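You operate a simulated robot arm through the tools that you are given. There is no shell and no other tool. Be economical: measure what you need, move in short steps, check, and stop when the job is done.

Carry out the task below with a simulated robot arm. There is one attempt and no reset: what you move stays moved.

## Task
Take the high teal wheel and leave it on the teal print plate. Put the low white wheel on the back shelf of the test bench. Fetch the canister from the bench top beside the tester and set it on top of the low teal wheel. Take the purple chip and put it on the back shelf of the test bench. Take the white-over-teal wheel and put it on top of the low purple wheel. Put the yellow-over-purple wheel on the grey side table. Open the right cupboard door. The order is free. Set down upright: low white wheel, canister.

The check looks at the end state, three seconds after you hand in, the way a careful person would. Anything else that was tipped, shoved, dropped, spilled or broken makes it a failure.

## Robot
A 7-joint arm with a vacuum gripper on a trunk, on a base that drives. Base frame: it is fixed to the floor where the robot stands at the start and does not move with it; the origin is under the middle of the robot, x ahead of it, y to its left, z up; the surface under the hand at the start is at about z = 81.2. Readings come in cm, degrees, newtons and seconds.
With the tool pointing down near the work surface it reaches from about 16 to 84 cm from the robot's upright axis, wherever it stands. Its first joint turns from -166.0 to 166.0 degrees. Places, roughly: back shelf of the test bench (17x22 cm) [-182, -266, 104]; canister (6x6x6 cm) [100, -420, 80]; grey side table [-200, 240, 80]; high teal wheel [50, 0, 75]; low purple wheel [50, 50, 75]; low teal wheel [50, 50, 75]; low white wheel [50, 25, 75]; print plate (12x17x2 cm) [-190, 60, 80]; purple chip [-150, -425, 75]; right cupboard door [-180, 350, 40]; white-over-teal wheel (9x9x7 cm) [50, 60, 80]; yellow-over-purple wheel (11x11x7 cm) [-190, 130, 80]. Payload 1.88 kg.
Tool frame: the origin (TCP) lies in the middle of the cups' lips, and z points out of the cups. The gripper has 1 cup of 3.2 cm across, covering 3.2 by 3.2 cm (tool x, y); the bellows give 1.4 cm. With the vacuum on, a cup seals on a smooth face that it is pressed against (1 to 4 N); it does not hold porous or soft things. The pull reaches 41 N.
Orientation is that of the tool frame in the base frame, as a unit quaternion [x, y, z, w]. With the cups facing straight down, the tool's x points along the base's -x, its y along +y and its z along -z.

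## Interface
- The arm moves only by the tool servo_tool. Its argument "targets" is a list of rows, each an object (a shift or turn left out is 0, a gripper value left out holds the last) with "translation": the shift along the tool's x, y, z in units of 20 mm (1.0 is 20 mm), a list of three; "dr": the turn, a rotation vector about the tool's x, y, z in units of 4 degrees (1.0 is 4 degrees), a list of three; "vac": the vacuum: 1 switches it on, 0 off. In form: [{"translation": [tx, ty, tz], "dr": [ax, ay, az], "vac": vac}, ...]. A call has 1 to 12 rows; each row shifts and turns the commanded pose from where the row before left it, along the tool's axes as they then stand. A call with a number of a shift or a turn outside -1 to 1 is refused whole. A row lasts 0.2 s, in which the tool goes at most 5 cm and 8.6 degrees; a call with a longer step from one row to the next is refused whole, and so is a gripper value outside its range. Where a pose cannot be reached the arm comes as near as it can. A force on the tool above 40 N (or 10 N above the force at the start of the call, whichever is more), or a blocked arm, ends the call early, and 0.2 s more pass. The pull builds up within a second once a cup has sealed. Time passes only in rows, and 0.2 s behind the last, so rows that do not move give it time. The reply holds the time, the measured pose of the TCP, the force on the tool along the base axes and the pull of the vacuum, in the units named above and with some noise, with the torque about the TCP (base axes, N m) and any sound that the robot's microphone picked up.
- Cameras (640 x 400 px; columns grow to the right, rows downward): "scene" is now at [1.89, 17.29, 156.53]; the picture's right is [0.10, -0.99, 0.00], its down [-0.73, -0.08, -0.68] and it looks along [0.68, 0.07, -0.73] (base axes); focal length 270 px, centre (320, 200). "wrist" rides on the gripper at [8.2, 1.4, -21.6] in the tool frame; the picture's right is [-0.17, 0.99, 0.00], its down [-0.91, -0.15, -0.37] and it looks along [-0.37, -0.06, 0.93] (tool axes); focal length 243 px, centre (320, 200). There is no depth. A picture from a camera that has moved, and an enlarged one, comes with that camera's place and axes in the base frame and with its lens.
- snapshot(camera): a new picture of that camera. The clock stands still meanwhile.
- raise_lower(by): slides the trunk up (or, below 0, down) by that many cm; the arm and the scene camera ride with it, the base frame stays. It gives what a move gives, with no picture.
- steer(legs): drives the robot by 1 to 6 legs, each [ahead, left, turn to the left] in cm, cm and degrees, along the robot's own axes; the way and the turn of a leg run together, so that a leg with both is an arc; at most 150 cm and 180 degrees a leg. The arm and the cameras ride along, it lands a little off, and it stops where it bumps. It gives what a move gives.
- turn_head(pan, tilt): turns the head with the scene camera to pan (to the left, within 155 degrees either way) and tilt (down, from -29 to 69), counted from straight ahead of the robot. It gives what a move gives.
- enlarge(camera, box): a new picture of the part [left, top, right, bottom] of that camera's present view, enlarged. The clock stands still meanwhile.
- hand_in(): hands the job in; it is judged then, once.

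Go step by step. Nothing tells you exact positions but the pictures and the camera data: compare them with the known pose of the tool, close in by small moves and look again before you grip or let go. The budget is 196 turns and 162 pictures, counting those below and the enlarged ones. Unless the task says otherwise, let go and move clear before handing in, and close with one line.

The tools are called after "Emit:" by a JSON object that holds its "method" and its "body". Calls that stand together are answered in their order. servo_tool: Moves the arm, as the interface text tells. Its arguments: {"type":"object","properties":{"targets":{"type":"array"}},"required":["targets"]} The other tools are called the same way: raise_lower (by) slides the trunk up or down; steer (legs) drives the base; turn_head (pan, tilt) turns the head that bears the scene camera; snapshot (camera) takes a picture; enlarge (camera, box) takes an enlarged picture of a part of a camera's view; hand_in () hands the job in.

At the start:

```text
clock: 0.0
eef_pos: [40.93, 24.63, 113.82]
tool_rot: [0.0, 1.0, 0.001, 0.0]
force: [-0.1, 0.6, 0.0]
wrist_torque: [0.01, 0.01, 0.03]
pull: 0.1
trunk travel left (down, up): [-52.5, 6.5]
robot x, y, heading: [0.33, -0.09, -0.2]
head pan, tilt: [5.9, 47.3]
```

scene: 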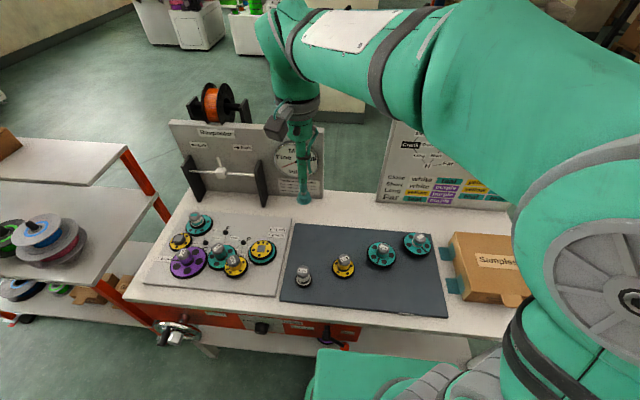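
wrist: 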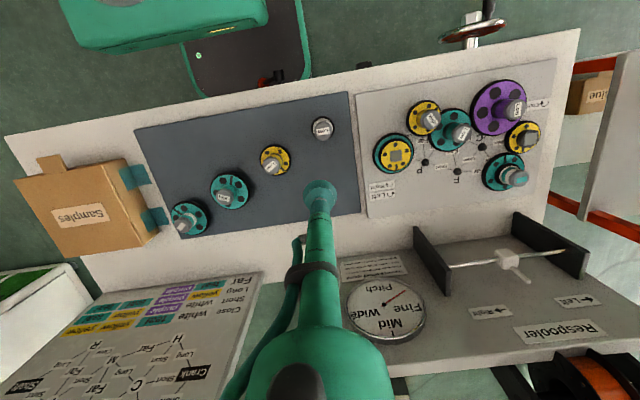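

I see a bench with a gear board on the left and a dark mat on the right, with several wheels. I'll enlarge these to tell the wheels apart.

Emit:
{"method": "enlarge", "body": {"camera": "wrist", "box": [350, 70, 560, 220]}}

Emit:
{"method": "enlarge", "body": {"camera": "wrist", "box": [130, 90, 360, 250]}}

Emit:
{"method": "enlarge", "body": {"camera": "scene", "box": [370, 120, 530, 220]}}

Emit:
{"method": "enlarge", "body": {"camera": "scene", "box": [130, 190, 450, 350]}}

```text
2.67 times, centred on (455, 145) of wrist
camera zoom: at [32.72, 26.06, 135.49], right [0.17, 0.99, 0.0], down [0.91, -0.15, 0.37], along [0.37, -0.06, -0.93], focal length 647 px, centre (-40, 347)
```

zoom: 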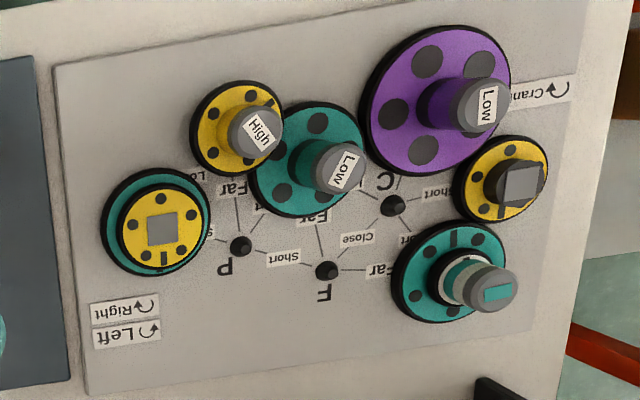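

```text
2.50 times, centred on (245, 170) of wrist
camera zoom: at [32.72, 26.06, 135.49], right [0.17, 0.99, 0.0], down [0.91, -0.15, 0.37], along [0.37, -0.06, -0.93], focal length 606 px, centre (508, 275)
```

zoom: 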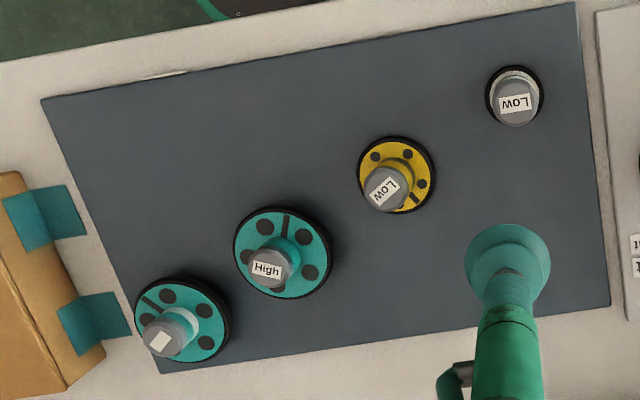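

```text
4.00 times, centred on (450, 170) of scene
camera zoom: at [1.89, 17.29, 156.53], right [0.1, -0.99, 0.0], down [-0.73, -0.08, -0.68], along [0.68, 0.07, -0.73], focal length 1078 px, centre (-200, 320)
```

zoom: 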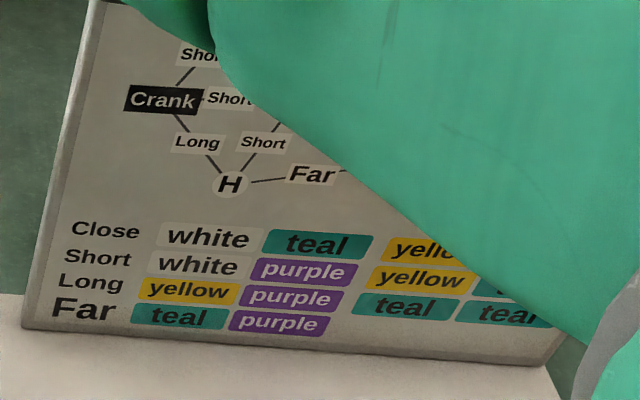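

```text
2.00 times, centred on (290, 270) of scene
camera zoom: at [1.89, 17.29, 156.53], right [0.1, -0.99, 0.0], down [-0.73, -0.08, -0.68], along [0.68, 0.07, -0.73], focal length 539 px, centre (380, 60)
```

zoom: 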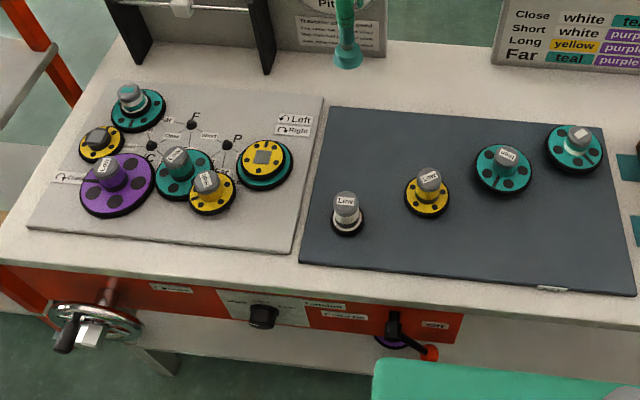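

High teal sits on the mat near (47.9, 2.4), low white near the mat's left edge, and white-over-teal on the gear board near (53.6, 63.6). Before driving anywhere I'll look around with the head.

Emit:
{"method": "turn_head", "body": {"pan": 80, "tilt": 35}}

Emit:
{"method": "snapshot", "body": {"camera": "scene"}}

Emit:
{"method": "turn_head", "body": {"pan": 150, "tilt": 25}}

Emit:
{"method": "snapshot", "body": {"camera": "scene"}}

Emit:
{"method": "turn_head", "body": {"pan": -145, "tilt": 25}}

Emit:
{"method": "snapshot", "body": {"camera": "scene"}}

Emit:
{"method": "turn_head", "body": {"pan": -75, "tilt": 25}}

Emit:
{"method": "snapshot", "body": {"camera": "scene"}}

```text
clock: 1.5
eef_pos: [40.98, 24.66, 113.8]
tool_rot: [0.001, 1.0, 0.001, 0.001]
force: [-0.2, 0.5, -0.3]
wrist_torque: [-0.02, 0.04, 0.01]
pull: 0.1
trunk travel left (down, up): [-52.5, 6.5]
robot x, y, heading: [-0.07, -0.25, -0.1]
head pan, tilt: [80.0, 35.0]
```

```text
155 pictures are left
camera scene: at [-4.47, 25.15, 158.33], right [0.98, -0.17, 0.0], down [-0.1, -0.56, -0.82], along [0.14, 0.81, -0.57], focal length 270 px, centre (320, 200)
```

scene: 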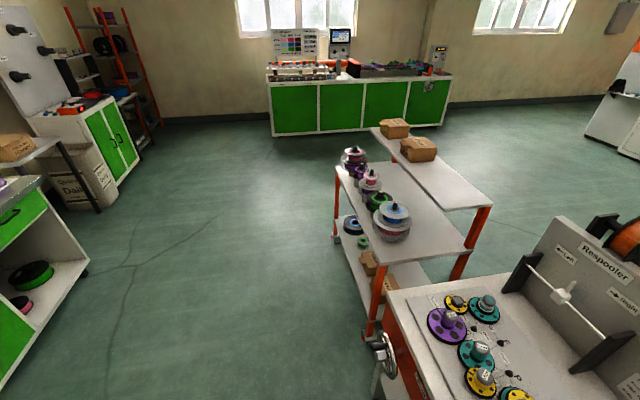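

```text
clock: 2.9
eef_pos: [40.88, 24.74, 114.04]
tool_rot: [-0.001, 1.0, 0.0, 0.001]
force: [0.3, 0.9, -0.8]
wrist_torque: [0.0, 0.01, -0.01]
pull: 0.0
trunk travel left (down, up): [-52.5, 6.5]
robot x, y, heading: [0.28, -0.08, 0.3]
head pan, tilt: [150.0, 25.0]
```

```text
154 pictures are left
camera scene: at [-13.99, 21.09, 159.9], right [0.5, 0.87, 0.0], down [0.37, -0.21, -0.91], along [-0.78, 0.45, -0.42], focal length 270 px, centre (320, 200)
```

scene: 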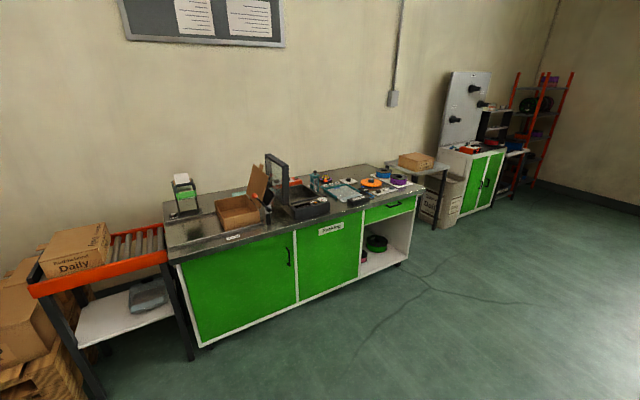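

```text
clock: 6.9
eef_pos: [40.83, 24.63, 113.79]
tool_rot: [0.0, 1.0, 0.0, 0.0]
force: [1.1, 0.0, -0.3]
wrist_torque: [0.01, -0.03, 0.02]
pull: 0.1
trunk travel left (down, up): [-52.5, 6.5]
robot x, y, heading: [0.21, -0.04, 0.2]
head pan, tilt: [-145.0, 25.0]
```

```text
153 pictures are left
camera scene: at [-13.55, 11.19, 159.91], right [-0.57, 0.82, 0.0], down [0.35, 0.24, -0.91], along [-0.74, -0.52, -0.42], focal length 270 px, centre (320, 200)
```

scene: 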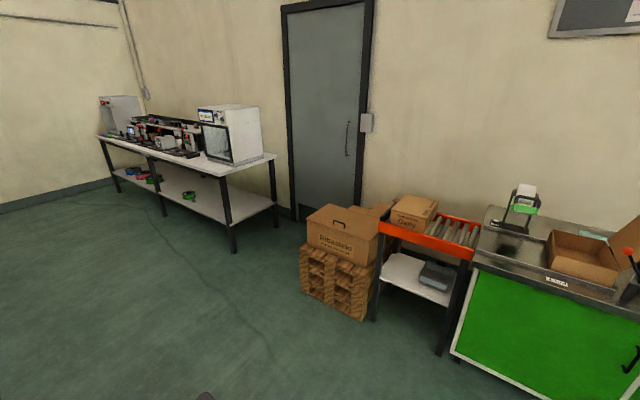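

```text
clock: 8.3
eef_pos: [40.99, 24.68, 113.84]
tool_rot: [0.0, 1.0, 0.0, 0.0]
force: [0.4, -0.3, -0.2]
wrist_torque: [-0.02, 0.03, 0.0]
pull: 0.1
trunk travel left (down, up): [-52.5, 6.5]
robot x, y, heading: [0.03, -0.18, -0.2]
head pan, tilt: [-75.0, 25.0]
```

```text
152 pictures are left
camera scene: at [-3.63, 7.58, 159.91], right [-0.97, -0.26, 0.0], down [-0.11, 0.41, -0.91], along [0.23, -0.88, -0.42], focal length 270 px, centre (320, 200)
```

scene: 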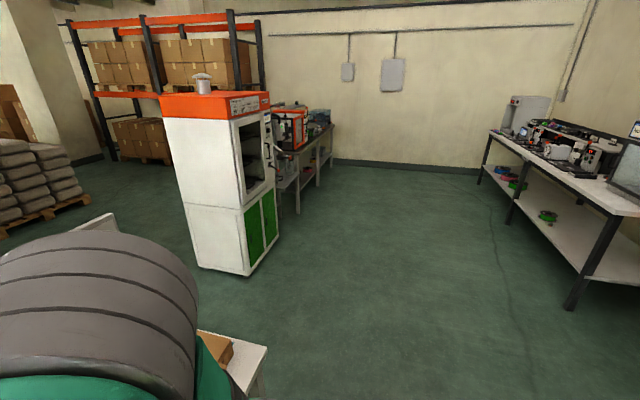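

I now have the room layout: print benches behind me, test bench behind right, and the tester off to the right. First I'll do the local white-over-teal move, so I'm shifting the base left to get it well in reach.

Emit:
{"method": "steer", "body": {"legs": [[0, 28, 0]]}}

Emit:
{"method": "turn_head", "body": {"pan": 10, "tilt": 50}}

Emit:
{"method": "snapshot", "body": {"camera": "wrist"}}

Emit:
{"method": "snapshot", "body": {"camera": "scene"}}

```text
clock: 10.3
eef_pos: [40.93, 52.55, 113.83]
tool_rot: [-0.001, 1.0, 0.001, -0.001]
force: [-0.1, 0.6, 0.6]
wrist_torque: [-0.02, 0.01, -0.02]
pull: 0.1
trunk travel left (down, up): [-52.5, 6.5]
robot x, y, heading: [-0.26, 28.0, 0.3]
head pan, tilt: [-75.0, 25.0]
```

```text
clock: 11.8
eef_pos: [41.03, 52.55, 113.85]
tool_rot: [0.0, 1.0, 0.0, 0.0]
force: [-0.3, -0.1, -0.3]
wrist_torque: [0.03, 0.02, -0.01]
pull: 0.0
trunk travel left (down, up): [-52.5, 6.5]
robot x, y, heading: [0.09, 28.15, -0.1]
head pan, tilt: [10.0, 50.0]
```

```text
151 pictures are left
camera wrist: at [32.72, 54.0, 135.49], right [0.17, 0.99, 0.0], down [0.91, -0.15, 0.37], along [0.37, -0.06, -0.93], focal length 243 px, centre (320, 200)
```

wrist: 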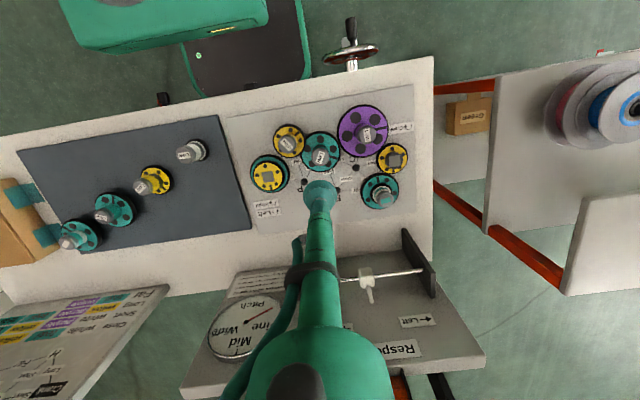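

```text
150 pictures are left
camera scene: at [1.57, 45.75, 156.16], right [0.17, -0.98, 0.0], down [-0.75, -0.13, -0.64], along [0.63, 0.11, -0.77], focal length 270 px, centre (320, 200)
```

scene: 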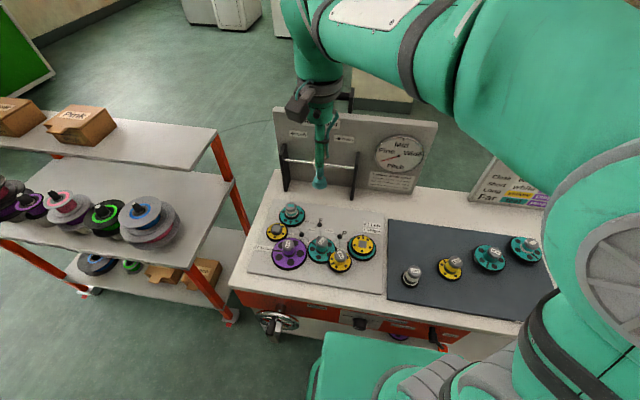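

Base moved well. Zooming in on the target and the purple wheel to refine their positions.

Emit:
{"method": "enlarge", "body": {"camera": "wrist", "box": [240, 90, 440, 220]}}

Emit:
{"method": "enlarge", "body": {"camera": "scene", "box": [240, 120, 420, 280]}}

```text
3.08 times, centred on (340, 155) of wrist
camera zoom: at [32.72, 54.0, 135.49], right [0.17, 0.99, 0.0], down [0.91, -0.15, 0.37], along [0.37, -0.06, -0.93], focal length 746 px, centre (258, 338)
```

zoom: 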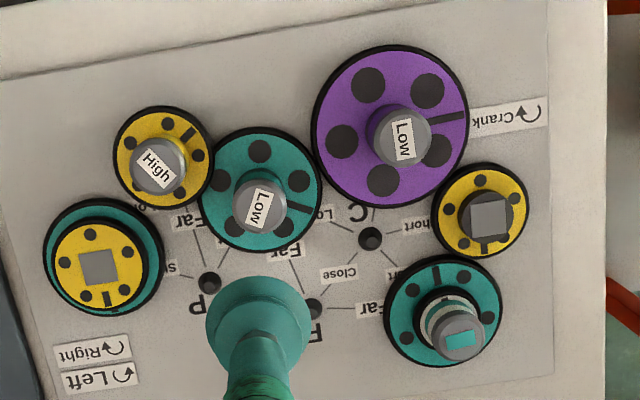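

```text
2.50 times, centred on (330, 200) of scene
camera zoom: at [1.57, 45.75, 156.16], right [0.17, -0.98, 0.0], down [-0.75, -0.13, -0.64], along [0.63, 0.11, -0.77], focal length 674 px, centre (295, 200)
```

zoom: 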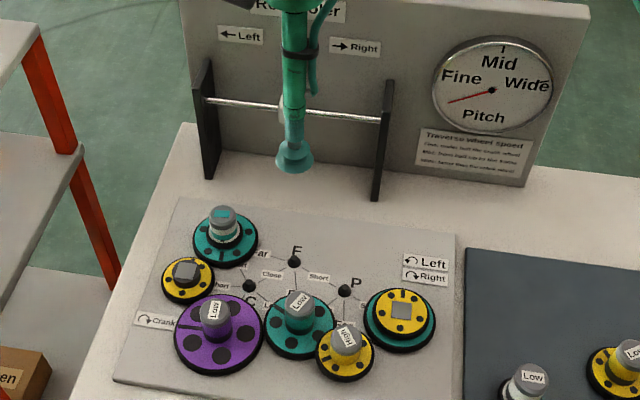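

White-over-teal's knob top triangulates to (54.0, 64.4, 88), and the purple knob to (40.3, 62.2, 87). I'm moving above the white-over-teal wheel.

Emit:
{"method": "servo_tool", "body": {"targets": [{"translation": [-0.93, 0.847, 0]}, {"translation": [-0.93, 0.847, 0]}, {"translation": [-0.93, 0.847, 0]}, {"translation": [-0.93, 0.847, 0]}, {"translation": [-0.93, 0.847, 0]}, {"translation": [-0.93, 0.847, 0]}, {"translation": [-0.93, 0.847, 0.8]}, {"translation": [0, 0, 1]}, {"translation": [0, 0, 1]}, {"translation": [0, 0, 1]}, {"translation": [0, 0, 1]}, {"translation": [0, 0, 1]}]}}

Emit:
{"method": "enlarge", "body": {"camera": "wrist", "box": [220, 120, 420, 245]}}

Emit:
{"method": "enlarge", "body": {"camera": "scene", "box": [220, 140, 380, 280]}}

```text
clock: 14.4
eef_pos: [53.95, 64.26, 102.12]
tool_rot: [0.0, 1.0, 0.0, 0.0]
force: [0.0, -0.8, -0.2]
wrist_torque: [0.01, 0.02, -0.02]
pull: 0.0
trunk travel left (down, up): [-52.5, 6.5]
robot x, y, heading: [-0.12, 28.01, 0.0]
head pan, tilt: [10.0, 50.0]
```

```text
3.20 times, centred on (320, 182) of wrist
camera zoom: at [45.74, 65.76, 123.82], right [0.17, 0.99, 0.0], down [0.91, -0.15, 0.37], along [0.37, -0.06, -0.93], focal length 776 px, centre (320, 256)
```

zoom: 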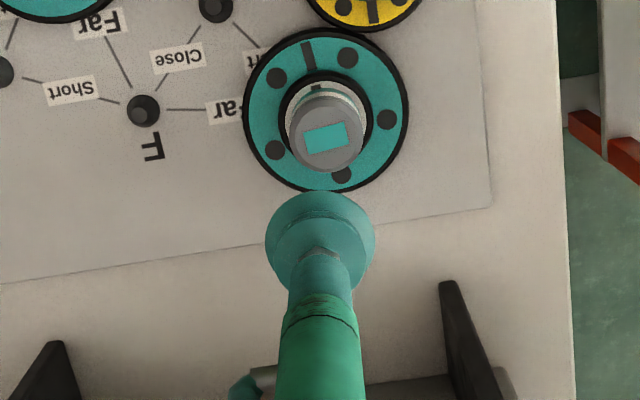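

```text
2.86 times, centred on (300, 210) of scene
camera zoom: at [1.58, 45.76, 156.16], right [0.17, -0.98, 0.0], down [-0.75, -0.13, -0.64], along [0.63, 0.11, -0.77], focal length 770 px, centre (377, 171)
```

zoom: 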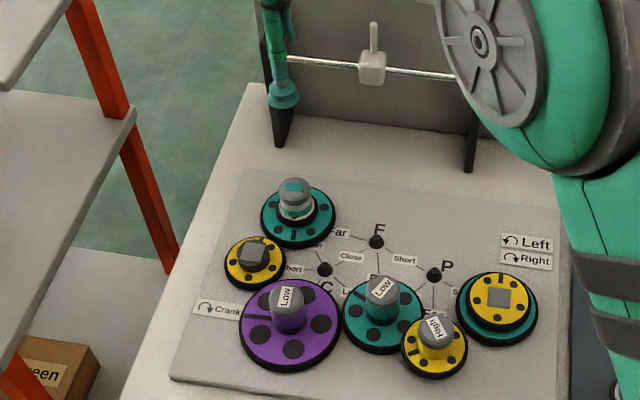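

Aligned to within about 0.4 cm. I'll correct that, descend closer and look again.

Emit:
{"method": "servo_tool", "body": {"targets": [{"translation": [-0.15, 0.18, 1]}, {"translation": [0, 0, 1]}, {"translation": [0, 0, 1]}, {"translation": [0, 0, 1]}, {"translation": [0, 0, 1]}]}}

Emit:
{"method": "enlarge", "body": {"camera": "wrist", "box": [260, 140, 380, 215]}}

Emit:
{"method": "enlarge", "body": {"camera": "scene", "box": [270, 150, 330, 210]}}

```text
clock: 15.7
eef_pos: [54.1, 64.83, 92.28]
tool_rot: [0.0, 1.0, 0.0, 0.0]
force: [0.5, 0.1, 0.3]
wrist_torque: [0.0, 0.01, 0.0]
pull: 0.0
trunk travel left (down, up): [-52.5, 6.5]
robot x, y, heading: [-0.42, 27.68, 0.2]
head pan, tilt: [10.0, 50.0]
```

```text
5.33 times, centred on (320, 178) of wrist
camera zoom: at [45.96, 66.2, 113.85], right [0.17, 0.99, 0.0], down [0.91, -0.15, 0.37], along [0.37, -0.06, -0.93], focal length 1294 px, centre (320, 320)
```

zoom: 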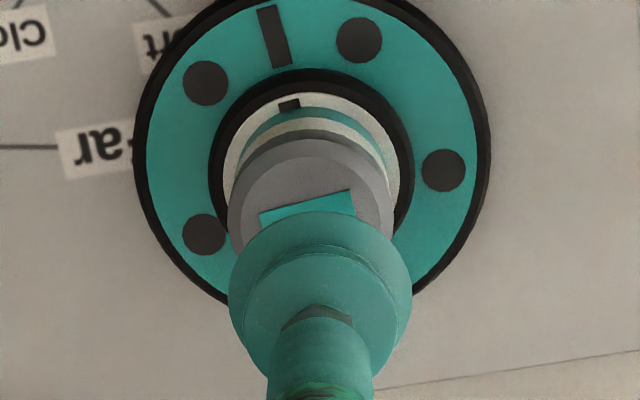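

```text
6.67 times, centred on (300, 180) of scene
camera zoom: at [1.57, 45.76, 156.16], right [0.17, -0.98, 0.0], down [-0.75, -0.13, -0.64], along [0.63, 0.11, -0.77], focal length 1798 px, centre (453, 333)
```

zoom: 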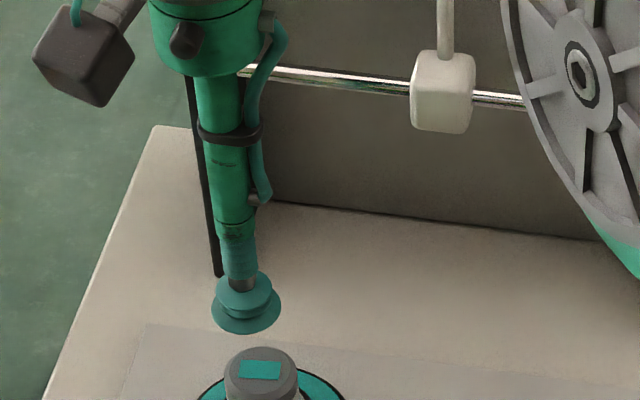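

Nearly centred now. I'll make a tiny shift, then lower in small steps with the vacuum on until it touches.

Emit:
{"method": "servo_tool", "body": {"targets": [{"translation": [0.05, -0.06, 0.8], "vac": 1}, {"translation": [0, 0, 0.8]}, {"translation": [0, 0, 0.35]}, {"translation": [0, 0, 0.15]}, {"translation": [0, 0, 0]}]}}

```text
clock: 16.9
eef_pos: [54.15, 64.66, 88.02]
tool_rot: [0.0, 1.0, 0.0, 0.0]
force: [0.0, 0.3, 0.5]
wrist_torque: [-0.02, 0.01, 0.0]
pull: 0.0
trunk travel left (down, up): [-52.5, 6.5]
robot x, y, heading: [-0.14, 27.79, -0.1]
head pan, tilt: [10.0, 50.0]
```

Emit:
{"method": "servo_tool", "body": {"targets": [{"translation": [0, 0, 0.15]}, {"translation": [0, 0, 0.1]}, {"translation": [0, 0, 0]}]}}

Emit:
{"method": "enlarge", "body": {"camera": "scene", "box": [270, 150, 330, 210]}}

```text
clock: 17.6
eef_pos: [54.14, 64.76, 87.53]
tool_rot: [0.0, 1.0, 0.0, 0.0]
force: [0.0, 1.5, -0.5]
wrist_torque: [0.04, 0.04, -0.02]
pull: 41.3
trunk travel left (down, up): [-52.5, 6.5]
robot x, y, heading: [-0.08, 27.68, 0.2]
head pan, tilt: [10.0, 50.0]
```

```text
6.67 times, centred on (300, 180) of scene
camera zoom: at [1.56, 45.76, 156.16], right [0.17, -0.98, 0.0], down [-0.75, -0.13, -0.64], along [0.63, 0.11, -0.77], focal length 1798 px, centre (453, 333)
```

zoom: 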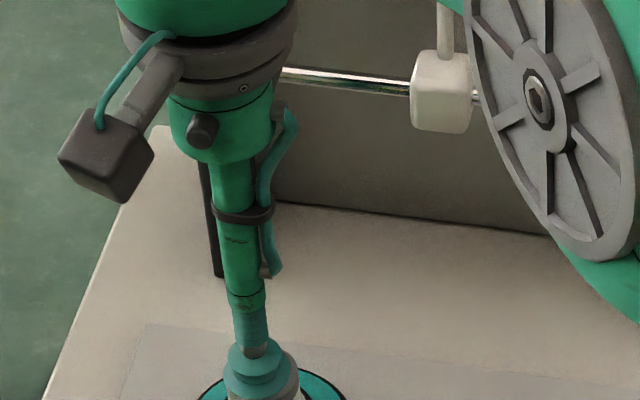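

Sealed with 41 N of pull, and the knob top is about z 87.6. Lifting straight up.

Emit:
{"method": "servo_tool", "body": {"targets": [{"translation": [0, 0, -0.4]}, {"translation": [0, 0, -0.8]}, {"translation": [0, 0, -0.8]}, {"translation": [0, 0, -1]}, {"translation": [0, 0, -1]}, {"translation": [0, 0, -1]}, {"translation": [0, 0, -1]}, {"translation": [0, 0, -1]}, {"translation": [0, 0, 0]}]}}

Emit:
{"method": "snapshot", "body": {"camera": "scene"}}

Emit:
{"method": "snapshot", "body": {"camera": "wrist"}}

```text
clock: 19.6
eef_pos: [54.15, 64.68, 101.53]
tool_rot: [0.0, 1.0, 0.0, 0.0]
force: [-0.6, 0.1, -1.4]
wrist_torque: [0.03, -0.04, -0.04]
pull: 40.3
trunk travel left (down, up): [-52.5, 6.5]
robot x, y, heading: [-0.28, 27.94, 0.1]
head pan, tilt: [10.0, 50.0]
```

```text
142 pictures are left
camera scene: at [1.56, 45.75, 156.16], right [0.17, -0.98, 0.0], down [-0.75, -0.13, -0.64], along [0.63, 0.11, -0.77], focal length 270 px, centre (320, 200)
```

scene: 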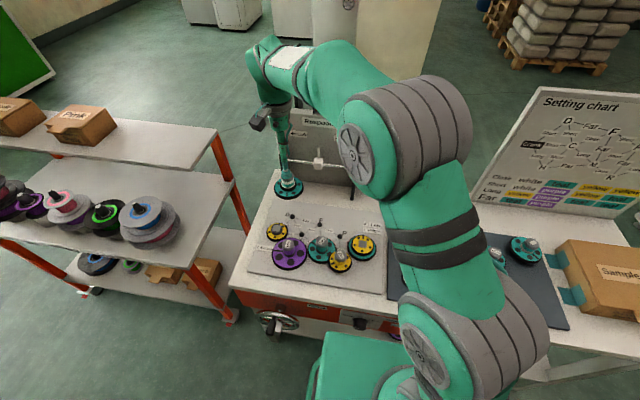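

```text
141 pictures are left
camera wrist: at [45.91, 66.1, 123.25], right [0.17, 0.99, 0.0], down [0.91, -0.15, 0.37], along [0.37, -0.06, -0.93], focal length 243 px, centre (320, 200)
```

wrist: 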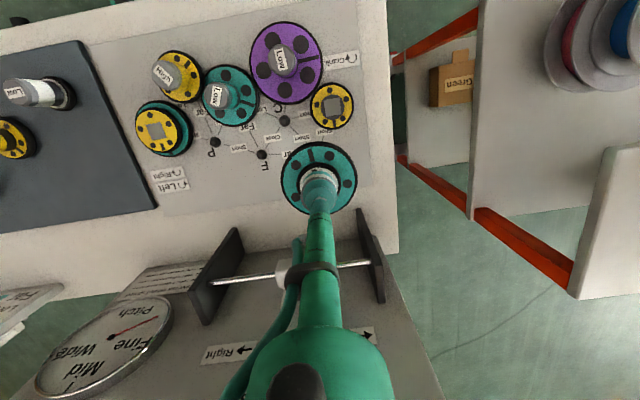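

The wheel is held. Before moving I'll zoom on the purple knob once more for accuracy.

Emit:
{"method": "enlarge", "body": {"camera": "wrist", "box": [190, 10, 350, 110]}}

Emit:
{"method": "enlarge", "body": {"camera": "scene", "box": [250, 210, 350, 280]}}

```text
4.00 times, centred on (270, 60) of wrist
camera zoom: at [45.91, 66.1, 123.25], right [0.17, 0.99, 0.0], down [0.91, -0.15, 0.37], along [0.37, -0.06, -0.93], focal length 970 px, centre (520, 760)
```

zoom: 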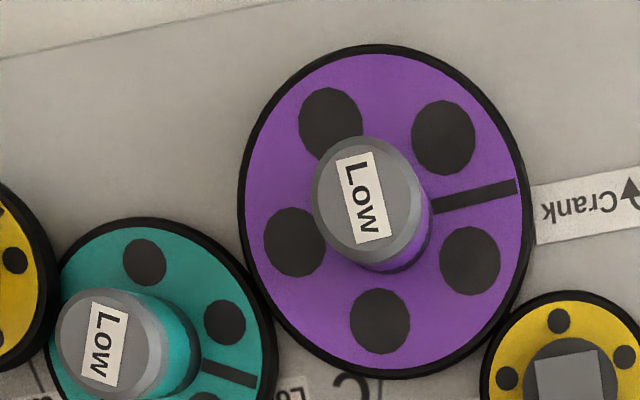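

```text
5.71 times, centred on (300, 245) of scene
camera zoom: at [1.56, 45.75, 156.16], right [0.17, -0.98, 0.0], down [-0.75, -0.13, -0.64], along [0.63, 0.11, -0.77], focal length 1541 px, centre (434, -57)
```

zoom: 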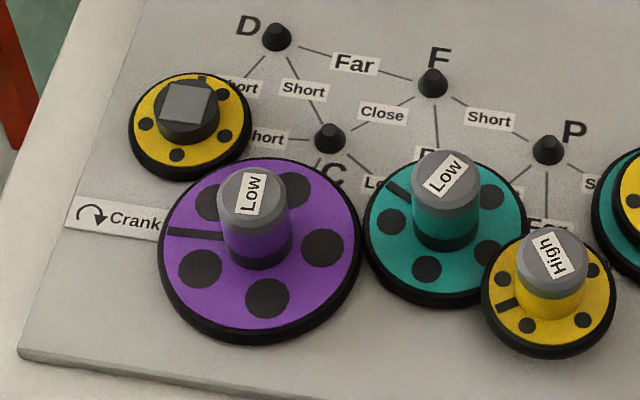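

All views agree the purple knob is at (40.1, 61.95, 87.1). Carrying the wheel over it.

Emit:
{"method": "servo_tool", "body": {"targets": [{"translation": [0.7, -0.1375, 0]}, {"translation": [0.7, -0.1375, 0]}, {"translation": [0.7, -0.1375, 0]}, {"translation": [0.7, -0.1375, 0]}, {"translation": [0.7, -0.1375, 0]}, {"translation": [0.7, -0.1375, 0]}, {"translation": [0.7, -0.1375, 0]}, {"translation": [0.7, -0.1375, 0]}, {"translation": [0.7, -0.1375, 0]}, {"translation": [0.7, -0.1375, 0]}, {"translation": [0, 0, 0]}]}}

Emit:
{"method": "enlarge", "body": {"camera": "wrist", "box": [220, 110, 420, 235]}}

Emit:
{"method": "enlarge", "body": {"camera": "scene", "box": [240, 170, 360, 290]}}

```text
clock: 22.1
eef_pos: [40.2, 61.92, 101.67]
tool_rot: [0.0, 1.0, 0.0, 0.0]
force: [0.0, -0.4, -1.2]
wrist_torque: [-0.05, -0.02, 0.0]
pull: 40.2
trunk travel left (down, up): [-52.5, 6.5]
robot x, y, heading: [-0.08, 28.09, 0.1]
head pan, tilt: [10.0, 50.0]
```

```text
3.20 times, centred on (320, 172) of wrist
camera zoom: at [31.92, 63.3, 123.25], right [0.17, 0.99, 0.0], down [0.91, -0.15, 0.37], along [0.37, -0.06, -0.93], focal length 776 px, centre (320, 288)
```

zoom: 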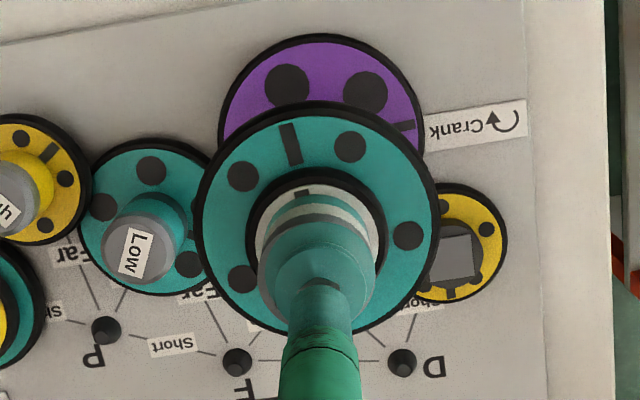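

```text
3.33 times, centred on (300, 230) of scene
camera zoom: at [1.55, 45.74, 156.16], right [0.17, -0.98, 0.0], down [-0.75, -0.13, -0.64], along [0.63, 0.11, -0.77], focal length 899 px, centre (387, 100)
```

zoom: 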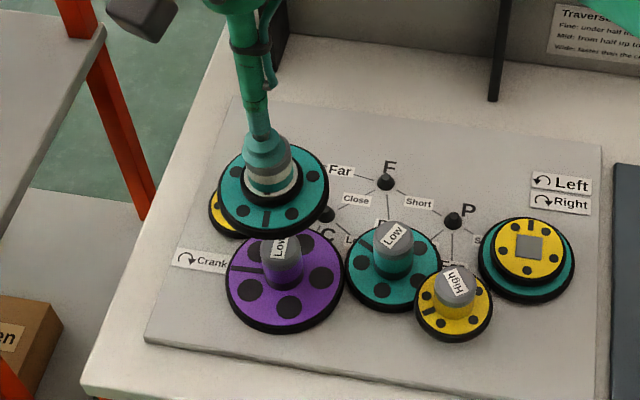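

Centred above the purple knob. Lowering, slowly near contact.

Emit:
{"method": "servo_tool", "body": {"targets": [{"translation": [0, 0, 1]}, {"translation": [0, 0, 1]}, {"translation": [0, 0, 0.75]}, {"translation": [0, 0, 0.25]}, {"translation": [0, 0, 0.2]}, {"translation": [0, 0, 0]}]}}

Emit:
{"method": "enlarge", "body": {"camera": "scene", "box": [250, 180, 350, 280]}}

```text
clock: 23.4
eef_pos: [40.17, 61.87, 95.08]
tool_rot: [0.001, 1.0, 0.0, 0.0]
force: [0.5, 0.5, -1.3]
wrist_torque: [-0.02, -0.02, 0.0]
pull: 40.8
trunk travel left (down, up): [-52.5, 6.5]
robot x, y, heading: [0.08, 27.91, -0.0]
head pan, tilt: [10.0, 50.0]
```

```text
4.00 times, centred on (300, 230) of scene
camera zoom: at [1.57, 45.75, 156.16], right [0.17, -0.98, 0.0], down [-0.75, -0.13, -0.64], along [0.63, 0.11, -0.77], focal length 1078 px, centre (400, 80)
```

zoom: 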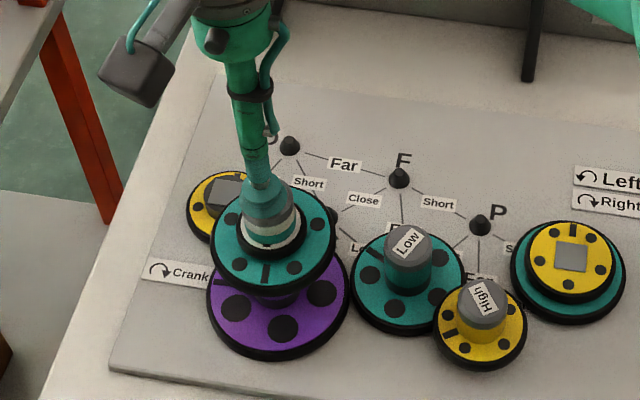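

Emit:
{"method": "servo_tool", "body": {"targets": [{"translation": [0, 0, 0.2]}, {"translation": [0, 0, 0.15]}, {"translation": [0, 0, 0.15]}, {"translation": [0, 0, 0]}]}}

```text
clock: 24.4
eef_pos: [40.07, 61.84, 94.11]
tool_rot: [0.0, 1.0, 0.0, 0.0]
force: [-0.7, -0.7, -0.6]
wrist_torque: [0.01, -0.01, -0.02]
pull: 40.9
trunk travel left (down, up): [-52.5, 6.5]
robot x, y, heading: [0.05, 27.54, -0.0]
head pan, tilt: [10.0, 50.0]
```

Emit:
{"method": "servo_tool", "body": {"targets": [{"translation": [0, 0, 0.1]}, {"translation": [0, 0, 0.1]}, {"translation": [0, 0, 0]}]}}

```text
clock: 25.2
eef_pos: [40.12, 61.92, 93.81]
tool_rot: [0.0, 1.0, 0.001, 0.001]
force: [-1.0, -0.8, 6.4]
wrist_torque: [-0.04, 0.0, -0.02]
pull: 40.2
trunk travel left (down, up): [-52.5, 6.5]
robot x, y, heading: [0.38, 27.87, -0.0]
head pan, tilt: [10.0, 50.0]
```

Contact. Easing slightly, then releasing the vacuum.

Emit:
{"method": "servo_tool", "body": {"targets": [{"translation": [0, 0, -0.05]}, {"translation": [0, 0, 0], "vac": 0}, {"translation": [0, 0, 0]}, {"translation": [0, 0, 0]}, {"translation": [0, 0, 0]}, {"translation": [0, 0, 0]}]}}

Emit:
{"method": "servo_tool", "body": {"targets": [{"translation": [0, 0, -0.2]}, {"translation": [0, 0, -0.4]}, {"translation": [0, 0, -0.8]}, {"translation": [0, 0, -1]}, {"translation": [0, 0, -1]}, {"translation": [0, 0, -1]}, {"translation": [0, 0, -1]}]}}

Emit:
{"method": "enlarge", "body": {"camera": "scene", "box": [250, 180, 350, 280]}}

Emit:
{"method": "snapshot", "body": {"camera": "wrist"}}

```text
clock: 26.6
eef_pos: [40.2, 61.86, 93.89]
tool_rot: [-0.001, 1.0, 0.0, -0.001]
force: [-0.5, 1.0, -0.3]
wrist_torque: [0.01, 0.01, 0.03]
pull: 0.0
trunk travel left (down, up): [-52.5, 6.5]
robot x, y, heading: [0.22, 27.7, 0.1]
head pan, tilt: [10.0, 50.0]
```

```text
clock: 28.2
eef_pos: [40.07, 62.01, 104.64]
tool_rot: [0.001, 1.0, 0.001, 0.0]
force: [0.2, -0.2, -0.3]
wrist_torque: [0.0, -0.03, -0.01]
pull: 0.0
trunk travel left (down, up): [-52.5, 6.5]
robot x, y, heading: [-0.23, 28.23, 0.1]
head pan, tilt: [10.0, 50.0]
```

```text
4.00 times, centred on (300, 230) of scene
camera zoom: at [1.57, 45.75, 156.15], right [0.17, -0.98, 0.0], down [-0.75, -0.13, -0.64], along [0.63, 0.11, -0.77], focal length 1078 px, centre (400, 80)
```

zoom: 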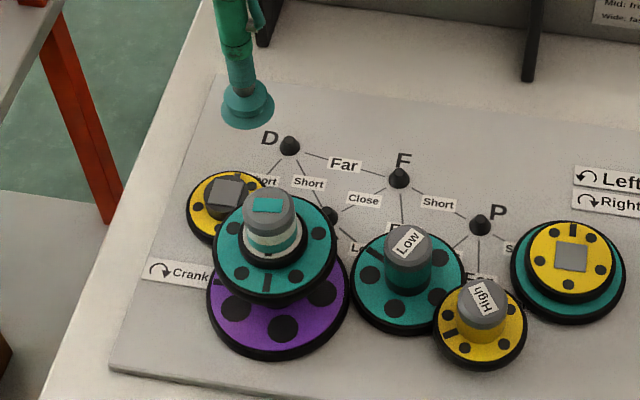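

```text
134 pictures are left
camera wrist: at [31.98, 63.27, 126.32], right [0.16, 0.99, 0.0], down [0.91, -0.15, 0.37], along [0.37, -0.06, -0.93], focal length 243 px, centre (320, 200)
```

wrist: 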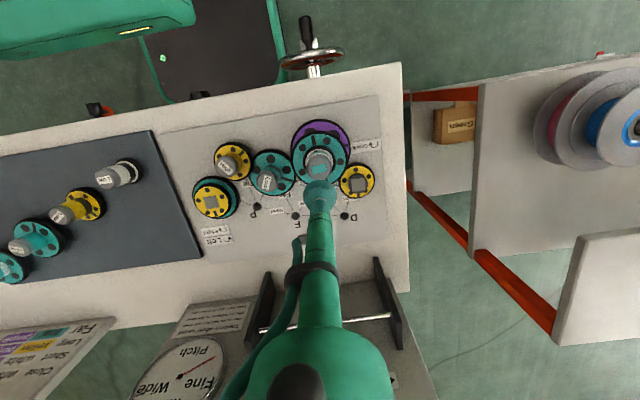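

The white-over-teal wheel stands steady on the purple knob. Now the high teal wheel on the mat: I'll drive right about 45 cm.

Emit:
{"method": "steer", "body": {"legs": [[0, -45, 0]]}}

Emit:
{"method": "servo_tool", "body": {"targets": [{"translation": [-0.39, -0.73, 0]}, {"translation": [-0.39, -0.73, 0]}, {"translation": [-0.39, -0.73, 0]}, {"translation": [-0.39, -0.73, 0]}, {"translation": [-0.39, -0.73, 0]}, {"translation": [-0.39, -0.73, 0]}, {"translation": [-0.39, -0.73, 0]}, {"translation": [-0.39, -0.73, 0]}, {"translation": [-0.39, -0.73, 0]}, {"translation": [-0.39, -0.73, 0]}]}}

Emit:
{"method": "snapshot", "body": {"camera": "wrist"}}

Emit:
{"method": "snapshot", "body": {"camera": "scene"}}

```text
clock: 31.0
eef_pos: [40.23, 16.68, 104.74]
tool_rot: [0.0, 1.0, 0.0, 0.0]
force: [-0.3, -0.6, 0.3]
wrist_torque: [0.0, 0.0, -0.01]
pull: 0.1
trunk travel left (down, up): [-52.5, 6.5]
robot x, y, heading: [0.01, -17.31, -0.0]
head pan, tilt: [10.0, 50.0]
```

```text
clock: 33.2
eef_pos: [48.06, 2.12, 104.64]
tool_rot: [0.0, 1.0, -0.001, 0.0]
force: [-0.4, 0.1, -0.5]
wrist_torque: [-0.02, -0.01, -0.02]
pull: 0.0
trunk travel left (down, up): [-52.5, 6.5]
robot x, y, heading: [-0.1, -17.17, 0.1]
head pan, tilt: [10.0, 50.0]
```

```text
133 pictures are left
camera wrist: at [39.77, 3.47, 126.29], right [0.17, 0.99, 0.0], down [0.91, -0.15, 0.37], along [0.37, -0.06, -0.93], focal length 243 px, centre (320, 200)
```

wrist: 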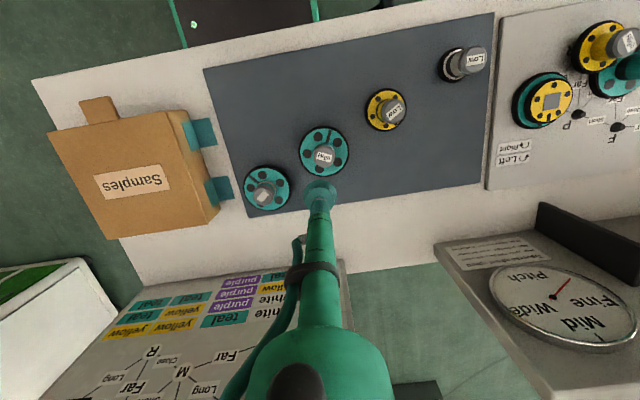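

```text
132 pictures are left
camera scene: at [1.57, 0.58, 156.16], right [0.17, -0.98, 0.0], down [-0.75, -0.13, -0.64], along [0.63, 0.11, -0.77], focal length 270 px, centre (320, 200)
```

scene: 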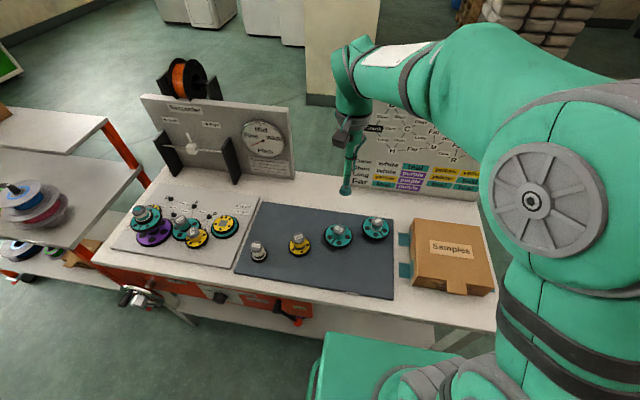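

Checking both teal wheels on the mat closely, to be sure which is which.

Emit:
{"method": "enlarge", "body": {"camera": "wrist", "box": [230, 110, 370, 220]}}

Emit:
{"method": "enlarge", "body": {"camera": "scene", "box": [310, 200, 410, 260]}}

```text
3.64 times, centred on (300, 165) of wrist
camera zoom: at [39.77, 3.47, 126.29], right [0.17, 0.99, 0.0], down [0.91, -0.15, 0.37], along [0.37, -0.06, -0.93], focal length 882 px, centre (393, 327)
```

zoom: 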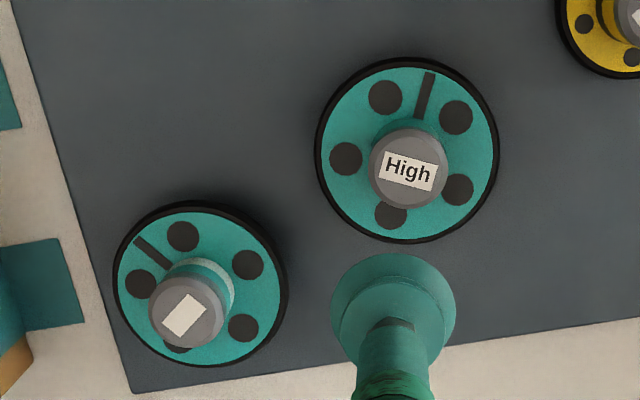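

```text
6.40 times, centred on (360, 230) of scene
camera zoom: at [1.57, 0.58, 156.16], right [0.17, -0.98, 0.0], down [-0.75, -0.13, -0.64], along [0.63, 0.11, -0.77], focal length 1726 px, centre (64, 8)
```

zoom: 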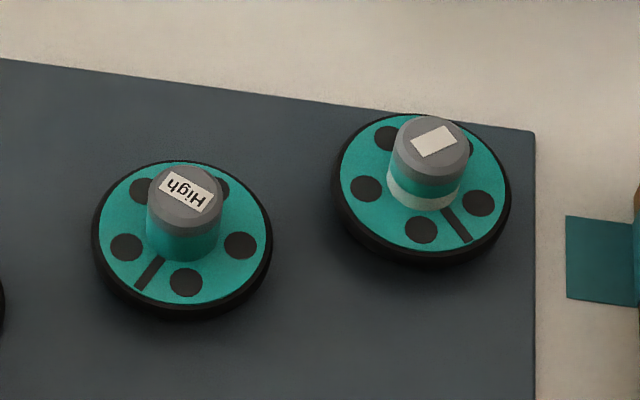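

Label and hub bands confirm the right-hand wheel is teal-over-white, so it stays. The "High" one is my target at (47.95, 2.75). Descending over it.

Emit:
{"method": "servo_tool", "body": {"targets": [{"translation": [0, 0.32, 1]}, {"translation": [0, 0, 1]}, {"translation": [0, 0, 1]}, {"translation": [0, 0, 1]}, {"translation": [0, 0, 1]}, {"translation": [0, 0, 1]}, {"translation": [0, 0, 0.3]}]}}

Emit:
{"method": "enlarge", "body": {"camera": "wrist", "box": [260, 140, 380, 215]}}

```text
clock: 34.8
eef_pos: [48.01, 2.74, 92.13]
tool_rot: [-0.001, 1.0, -0.001, -0.001]
force: [-0.3, 0.0, -1.6]
wrist_torque: [0.02, 0.04, -0.03]
pull: 0.1
trunk travel left (down, up): [-52.5, 6.5]
robot x, y, heading: [-0.19, -17.39, -0.0]
head pan, tilt: [10.0, 50.0]
```

```text
5.33 times, centred on (320, 178) of wrist
camera zoom: at [39.81, 4.12, 113.72], right [0.17, 0.99, 0.0], down [0.91, -0.15, 0.37], along [0.37, -0.06, -0.93], focal length 1294 px, centre (320, 320)
```

zoom: 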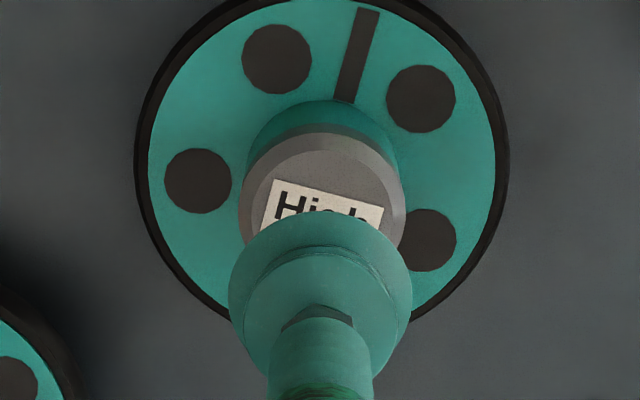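

Well centred. Lowering to seal.

Emit:
{"method": "servo_tool", "body": {"targets": [{"translation": [0, 0.02, 0.8], "vac": 1}, {"translation": [0, 0, 0.8]}, {"translation": [0, 0, 0.35]}, {"translation": [0, 0, 0.15]}, {"translation": [0, 0, 0.1]}, {"translation": [0, 0, 0]}, {"translation": [0, 0, 0]}]}}

```text
clock: 36.4
eef_pos: [47.99, 2.71, 87.69]
tool_rot: [0.001, 1.0, 0.0, 0.0]
force: [-0.4, 0.0, 0.2]
wrist_torque: [0.0, -0.01, -0.02]
pull: 40.1
trunk travel left (down, up): [-52.5, 6.5]
robot x, y, heading: [0.17, -17.34, -0.2]
head pan, tilt: [10.0, 50.0]
```

Sealed. I'm lifting and pulling it in closer for the drive, with a look down at my own base to learn its footprint.

Emit:
{"method": "servo_tool", "body": {"targets": [{"translation": [0, 0, -0.4]}, {"translation": [0, 0, -0.8]}, {"translation": [0, 0, -1]}, {"translation": [0, 0, -1]}, {"translation": [0, 0, -1]}, {"translation": [0, 0, -1]}, {"translation": [0, 0, -1]}, {"translation": [0, 0, -1]}, {"translation": [0.7, 0, -1]}, {"translation": [0.7, 0, -1]}, {"translation": [0.7, -0.5, 0]}, {"translation": [0.7, -0.5, 0]}]}}

Emit:
{"method": "turn_head", "body": {"pan": 10, "tilt": 69}}

Emit:
{"method": "snapshot", "body": {"camera": "scene"}}

Emit:
{"method": "snapshot", "body": {"camera": "wrist"}}

```text
clock: 39.0
eef_pos: [42.36, 0.64, 106.16]
tool_rot: [-0.001, 1.0, 0.0, 0.0]
force: [0.8, 0.5, -1.2]
wrist_torque: [0.02, 0.02, 0.02]
pull: 40.5
trunk travel left (down, up): [-52.5, 6.5]
robot x, y, heading: [0.22, -16.99, -0.4]
head pan, tilt: [10.0, 50.0]
```

```text
clock: 39.8
eef_pos: [42.31, 0.76, 106.13]
tool_rot: [0.001, 1.0, 0.001, 0.0]
force: [-0.3, 0.4, -1.2]
wrist_torque: [0.01, -0.01, 0.04]
pull: 41.0
trunk travel left (down, up): [-52.5, 6.5]
robot x, y, heading: [-0.5, -17.19, -0.0]
head pan, tilt: [10.0, 68.8]
```

```text
128 pictures are left
camera scene: at [-0.5, 0.21, 153.97], right [0.17, -0.98, 0.0], down [-0.92, -0.16, -0.36], along [0.36, 0.06, -0.93], focal length 270 px, centre (320, 200)
```

scene: 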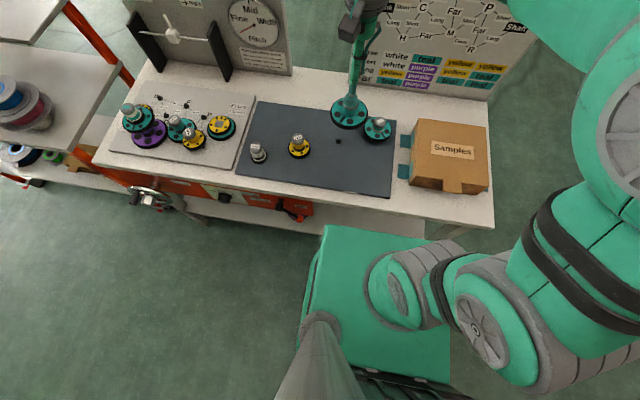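

```text
127 pictures are left
camera wrist: at [34.13, 2.12, 127.71], right [0.17, 0.99, 0.0], down [0.91, -0.15, 0.37], along [0.37, -0.06, -0.93], focal length 243 px, centre (320, 200)
```

wrist: 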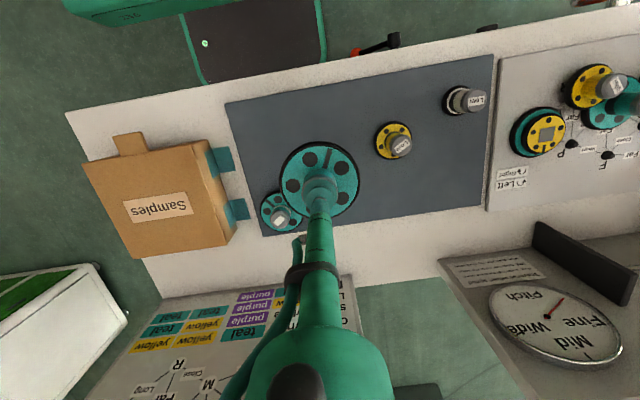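

The base is about 60 long and 42 wide, so I should stand sideways to the print bench to reach the plate. I'll back up, turn left and drive alongside the bench, then look.

Emit:
{"method": "steer", "body": {"legs": [[-70, 0, 0], [0, 0, 90], [65, 0, 0]]}}

Emit:
{"method": "turn_head", "body": {"pan": 80, "tilt": 45}}

Emit:
{"method": "snapshot", "body": {"camera": "scene"}}

Emit:
{"method": "snapshot", "body": {"camera": "wrist"}}

```text
clock: 50.7
eef_pos: [-87.68, 90.25, 106.12]
tool_rot: [-0.706, 0.708, 0.001, 0.0]
force: [-0.3, 0.1, -1.1]
wrist_torque: [-0.01, 0.04, 0.01]
pull: 40.4
trunk travel left (down, up): [-52.5, 6.5]
robot x, y, heading: [-69.6, 47.95, 89.9]
head pan, tilt: [10.0, 68.8]
```

```text
clock: 52.1
eef_pos: [-87.59, 90.24, 106.04]
tool_rot: [-0.706, 0.708, 0.0, -0.001]
force: [-0.5, -0.2, -0.9]
wrist_torque: [0.04, 0.0, 0.0]
pull: 41.0
trunk travel left (down, up): [-52.5, 6.5]
robot x, y, heading: [-69.65, 48.07, 90.1]
head pan, tilt: [80.0, 45.0]
```

```text
126 pictures are left
camera scene: at [-94.26, 43.41, 156.84], right [0.18, 0.98, 0.0], down [0.7, -0.13, -0.71], along [-0.7, 0.13, -0.71], focal length 270 px, centre (320, 200)
```

scene: 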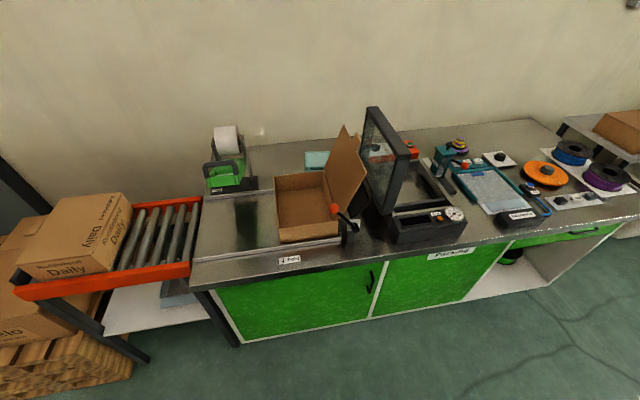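

```text
125 pictures are left
camera wrist: at [-89.06, 82.03, 127.71], right [-0.99, 0.17, 0.0], down [0.16, 0.91, 0.37], along [0.06, 0.37, -0.93], focal length 243 px, centre (320, 200)
```

wrist: 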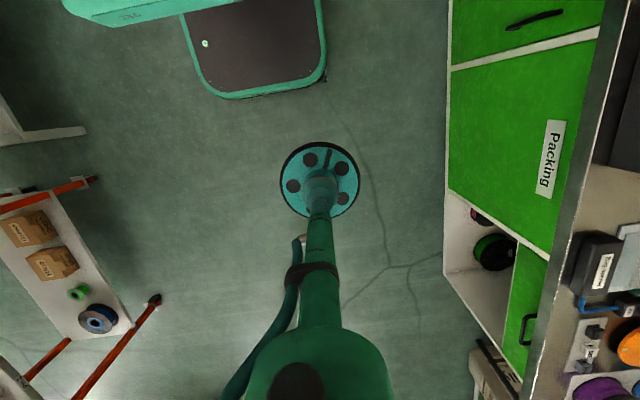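

The teal plate appears at about (-194, 62), behind an open cardboard box. Zooming to check it and the surrounding clutter.

Emit:
{"method": "enlarge", "body": {"camera": "scene", "box": [190, 100, 430, 270]}}

Emit:
{"method": "enlarge", "body": {"camera": "scene", "box": [420, 100, 640, 240]}}

```text
2.35 times, centred on (310, 185) of scene
camera zoom: at [-94.26, 43.41, 156.84], right [0.18, 0.98, 0.0], down [0.7, -0.13, -0.71], along [-0.7, 0.13, -0.71], focal length 634 px, centre (344, 235)
```

zoom: 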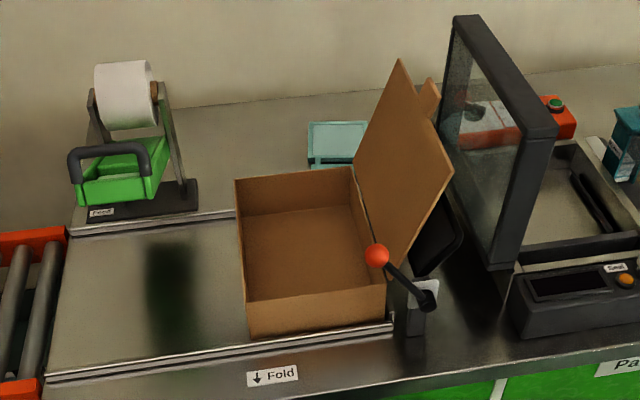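

```text
2.86 times, centred on (530, 170) of scene
camera zoom: at [-94.26, 43.41, 156.84], right [0.18, 0.98, 0.0], down [0.7, -0.13, -0.71], along [-0.7, 0.13, -0.71], focal length 770 px, centre (-280, 286)
```

zoom: 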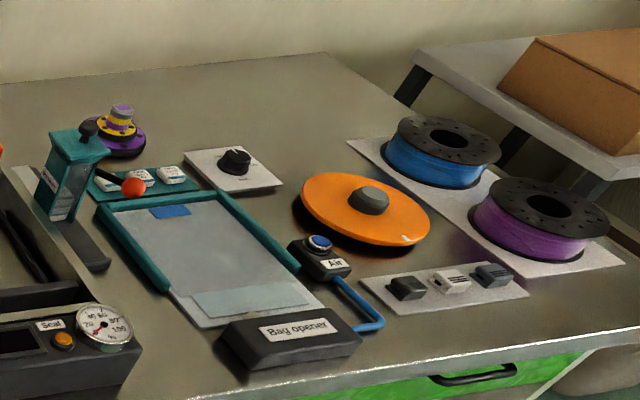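

The plate spans roughly x -201..-189, y 54..71, and the box flap stands in front of its right half up to z ~108. I'll swing the arm left and raise it while still clear of the bench.

Emit:
{"method": "servo_tool", "body": {"targets": [{"translation": [0.85, 0.72, -0.8]}, {"translation": [0.85, 0.72, -0.8]}, {"translation": [0.85, 0.72, -0.8]}, {"translation": [0.85, 0.72, -0.8]}, {"translation": [0.85, 0.72, -0.8]}, {"translation": [0.85, 0.72, -0.8]}, {"translation": [0.85, 0.72, -0.8]}, {"translation": [0.85, 0.72, -0.8]}, {"translation": [0.85, 0.72, -0.8]}, {"translation": [0.85, 0.72, -0.8]}, {"translation": [0.85, 0.72, -0.8]}, {"translation": [0.85, 0.72, -0.8]}]}}

Emit:
{"method": "servo_tool", "body": {"targets": [{"translation": [0.9, 0.72, 0]}, {"translation": [0.9, 0.72, 0]}, {"translation": [0.9, 0.72, 0]}, {"translation": [0.9, 0.72, 0]}, {"translation": [0.9, 0.72, 0]}, {"translation": [0.9, 0.72, 0]}, {"translation": [0, 0, 0]}]}}

Emit:
{"method": "snapshot", "body": {"camera": "scene"}}

```text
clock: 54.7
eef_pos: [-105.1, 69.79, 125.25]
tool_rot: [-0.706, 0.708, 0.0, 0.0]
force: [0.0, 0.5, -1.3]
wrist_torque: [-0.01, 0.02, 0.01]
pull: 40.9
trunk travel left (down, up): [-52.5, 6.5]
robot x, y, heading: [-69.49, 48.14, 89.7]
head pan, tilt: [80.0, 45.0]
```

```text
clock: 56.3
eef_pos: [-113.63, 59.16, 125.35]
tool_rot: [-0.706, 0.709, -0.001, 0.001]
force: [0.1, -0.9, -0.3]
wrist_torque: [0.02, -0.02, -0.01]
pull: 40.4
trunk travel left (down, up): [-52.5, 6.5]
robot x, y, heading: [-69.98, 47.94, 89.7]
head pan, tilt: [80.0, 45.0]
```

```text
122 pictures are left
camera scene: at [-94.28, 43.39, 156.84], right [0.18, 0.98, 0.0], down [0.7, -0.13, -0.71], along [-0.7, 0.13, -0.71], focal length 270 px, centre (320, 200)
```

scene: 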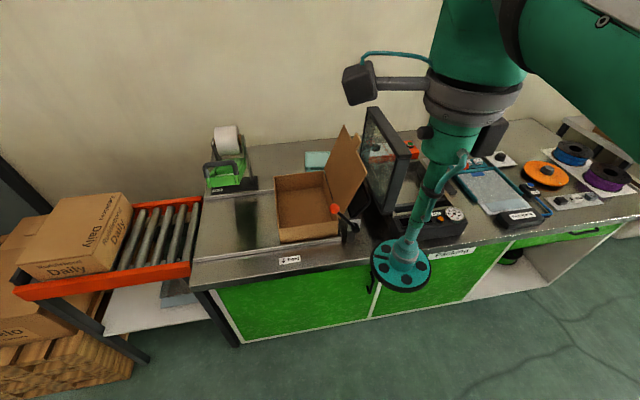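

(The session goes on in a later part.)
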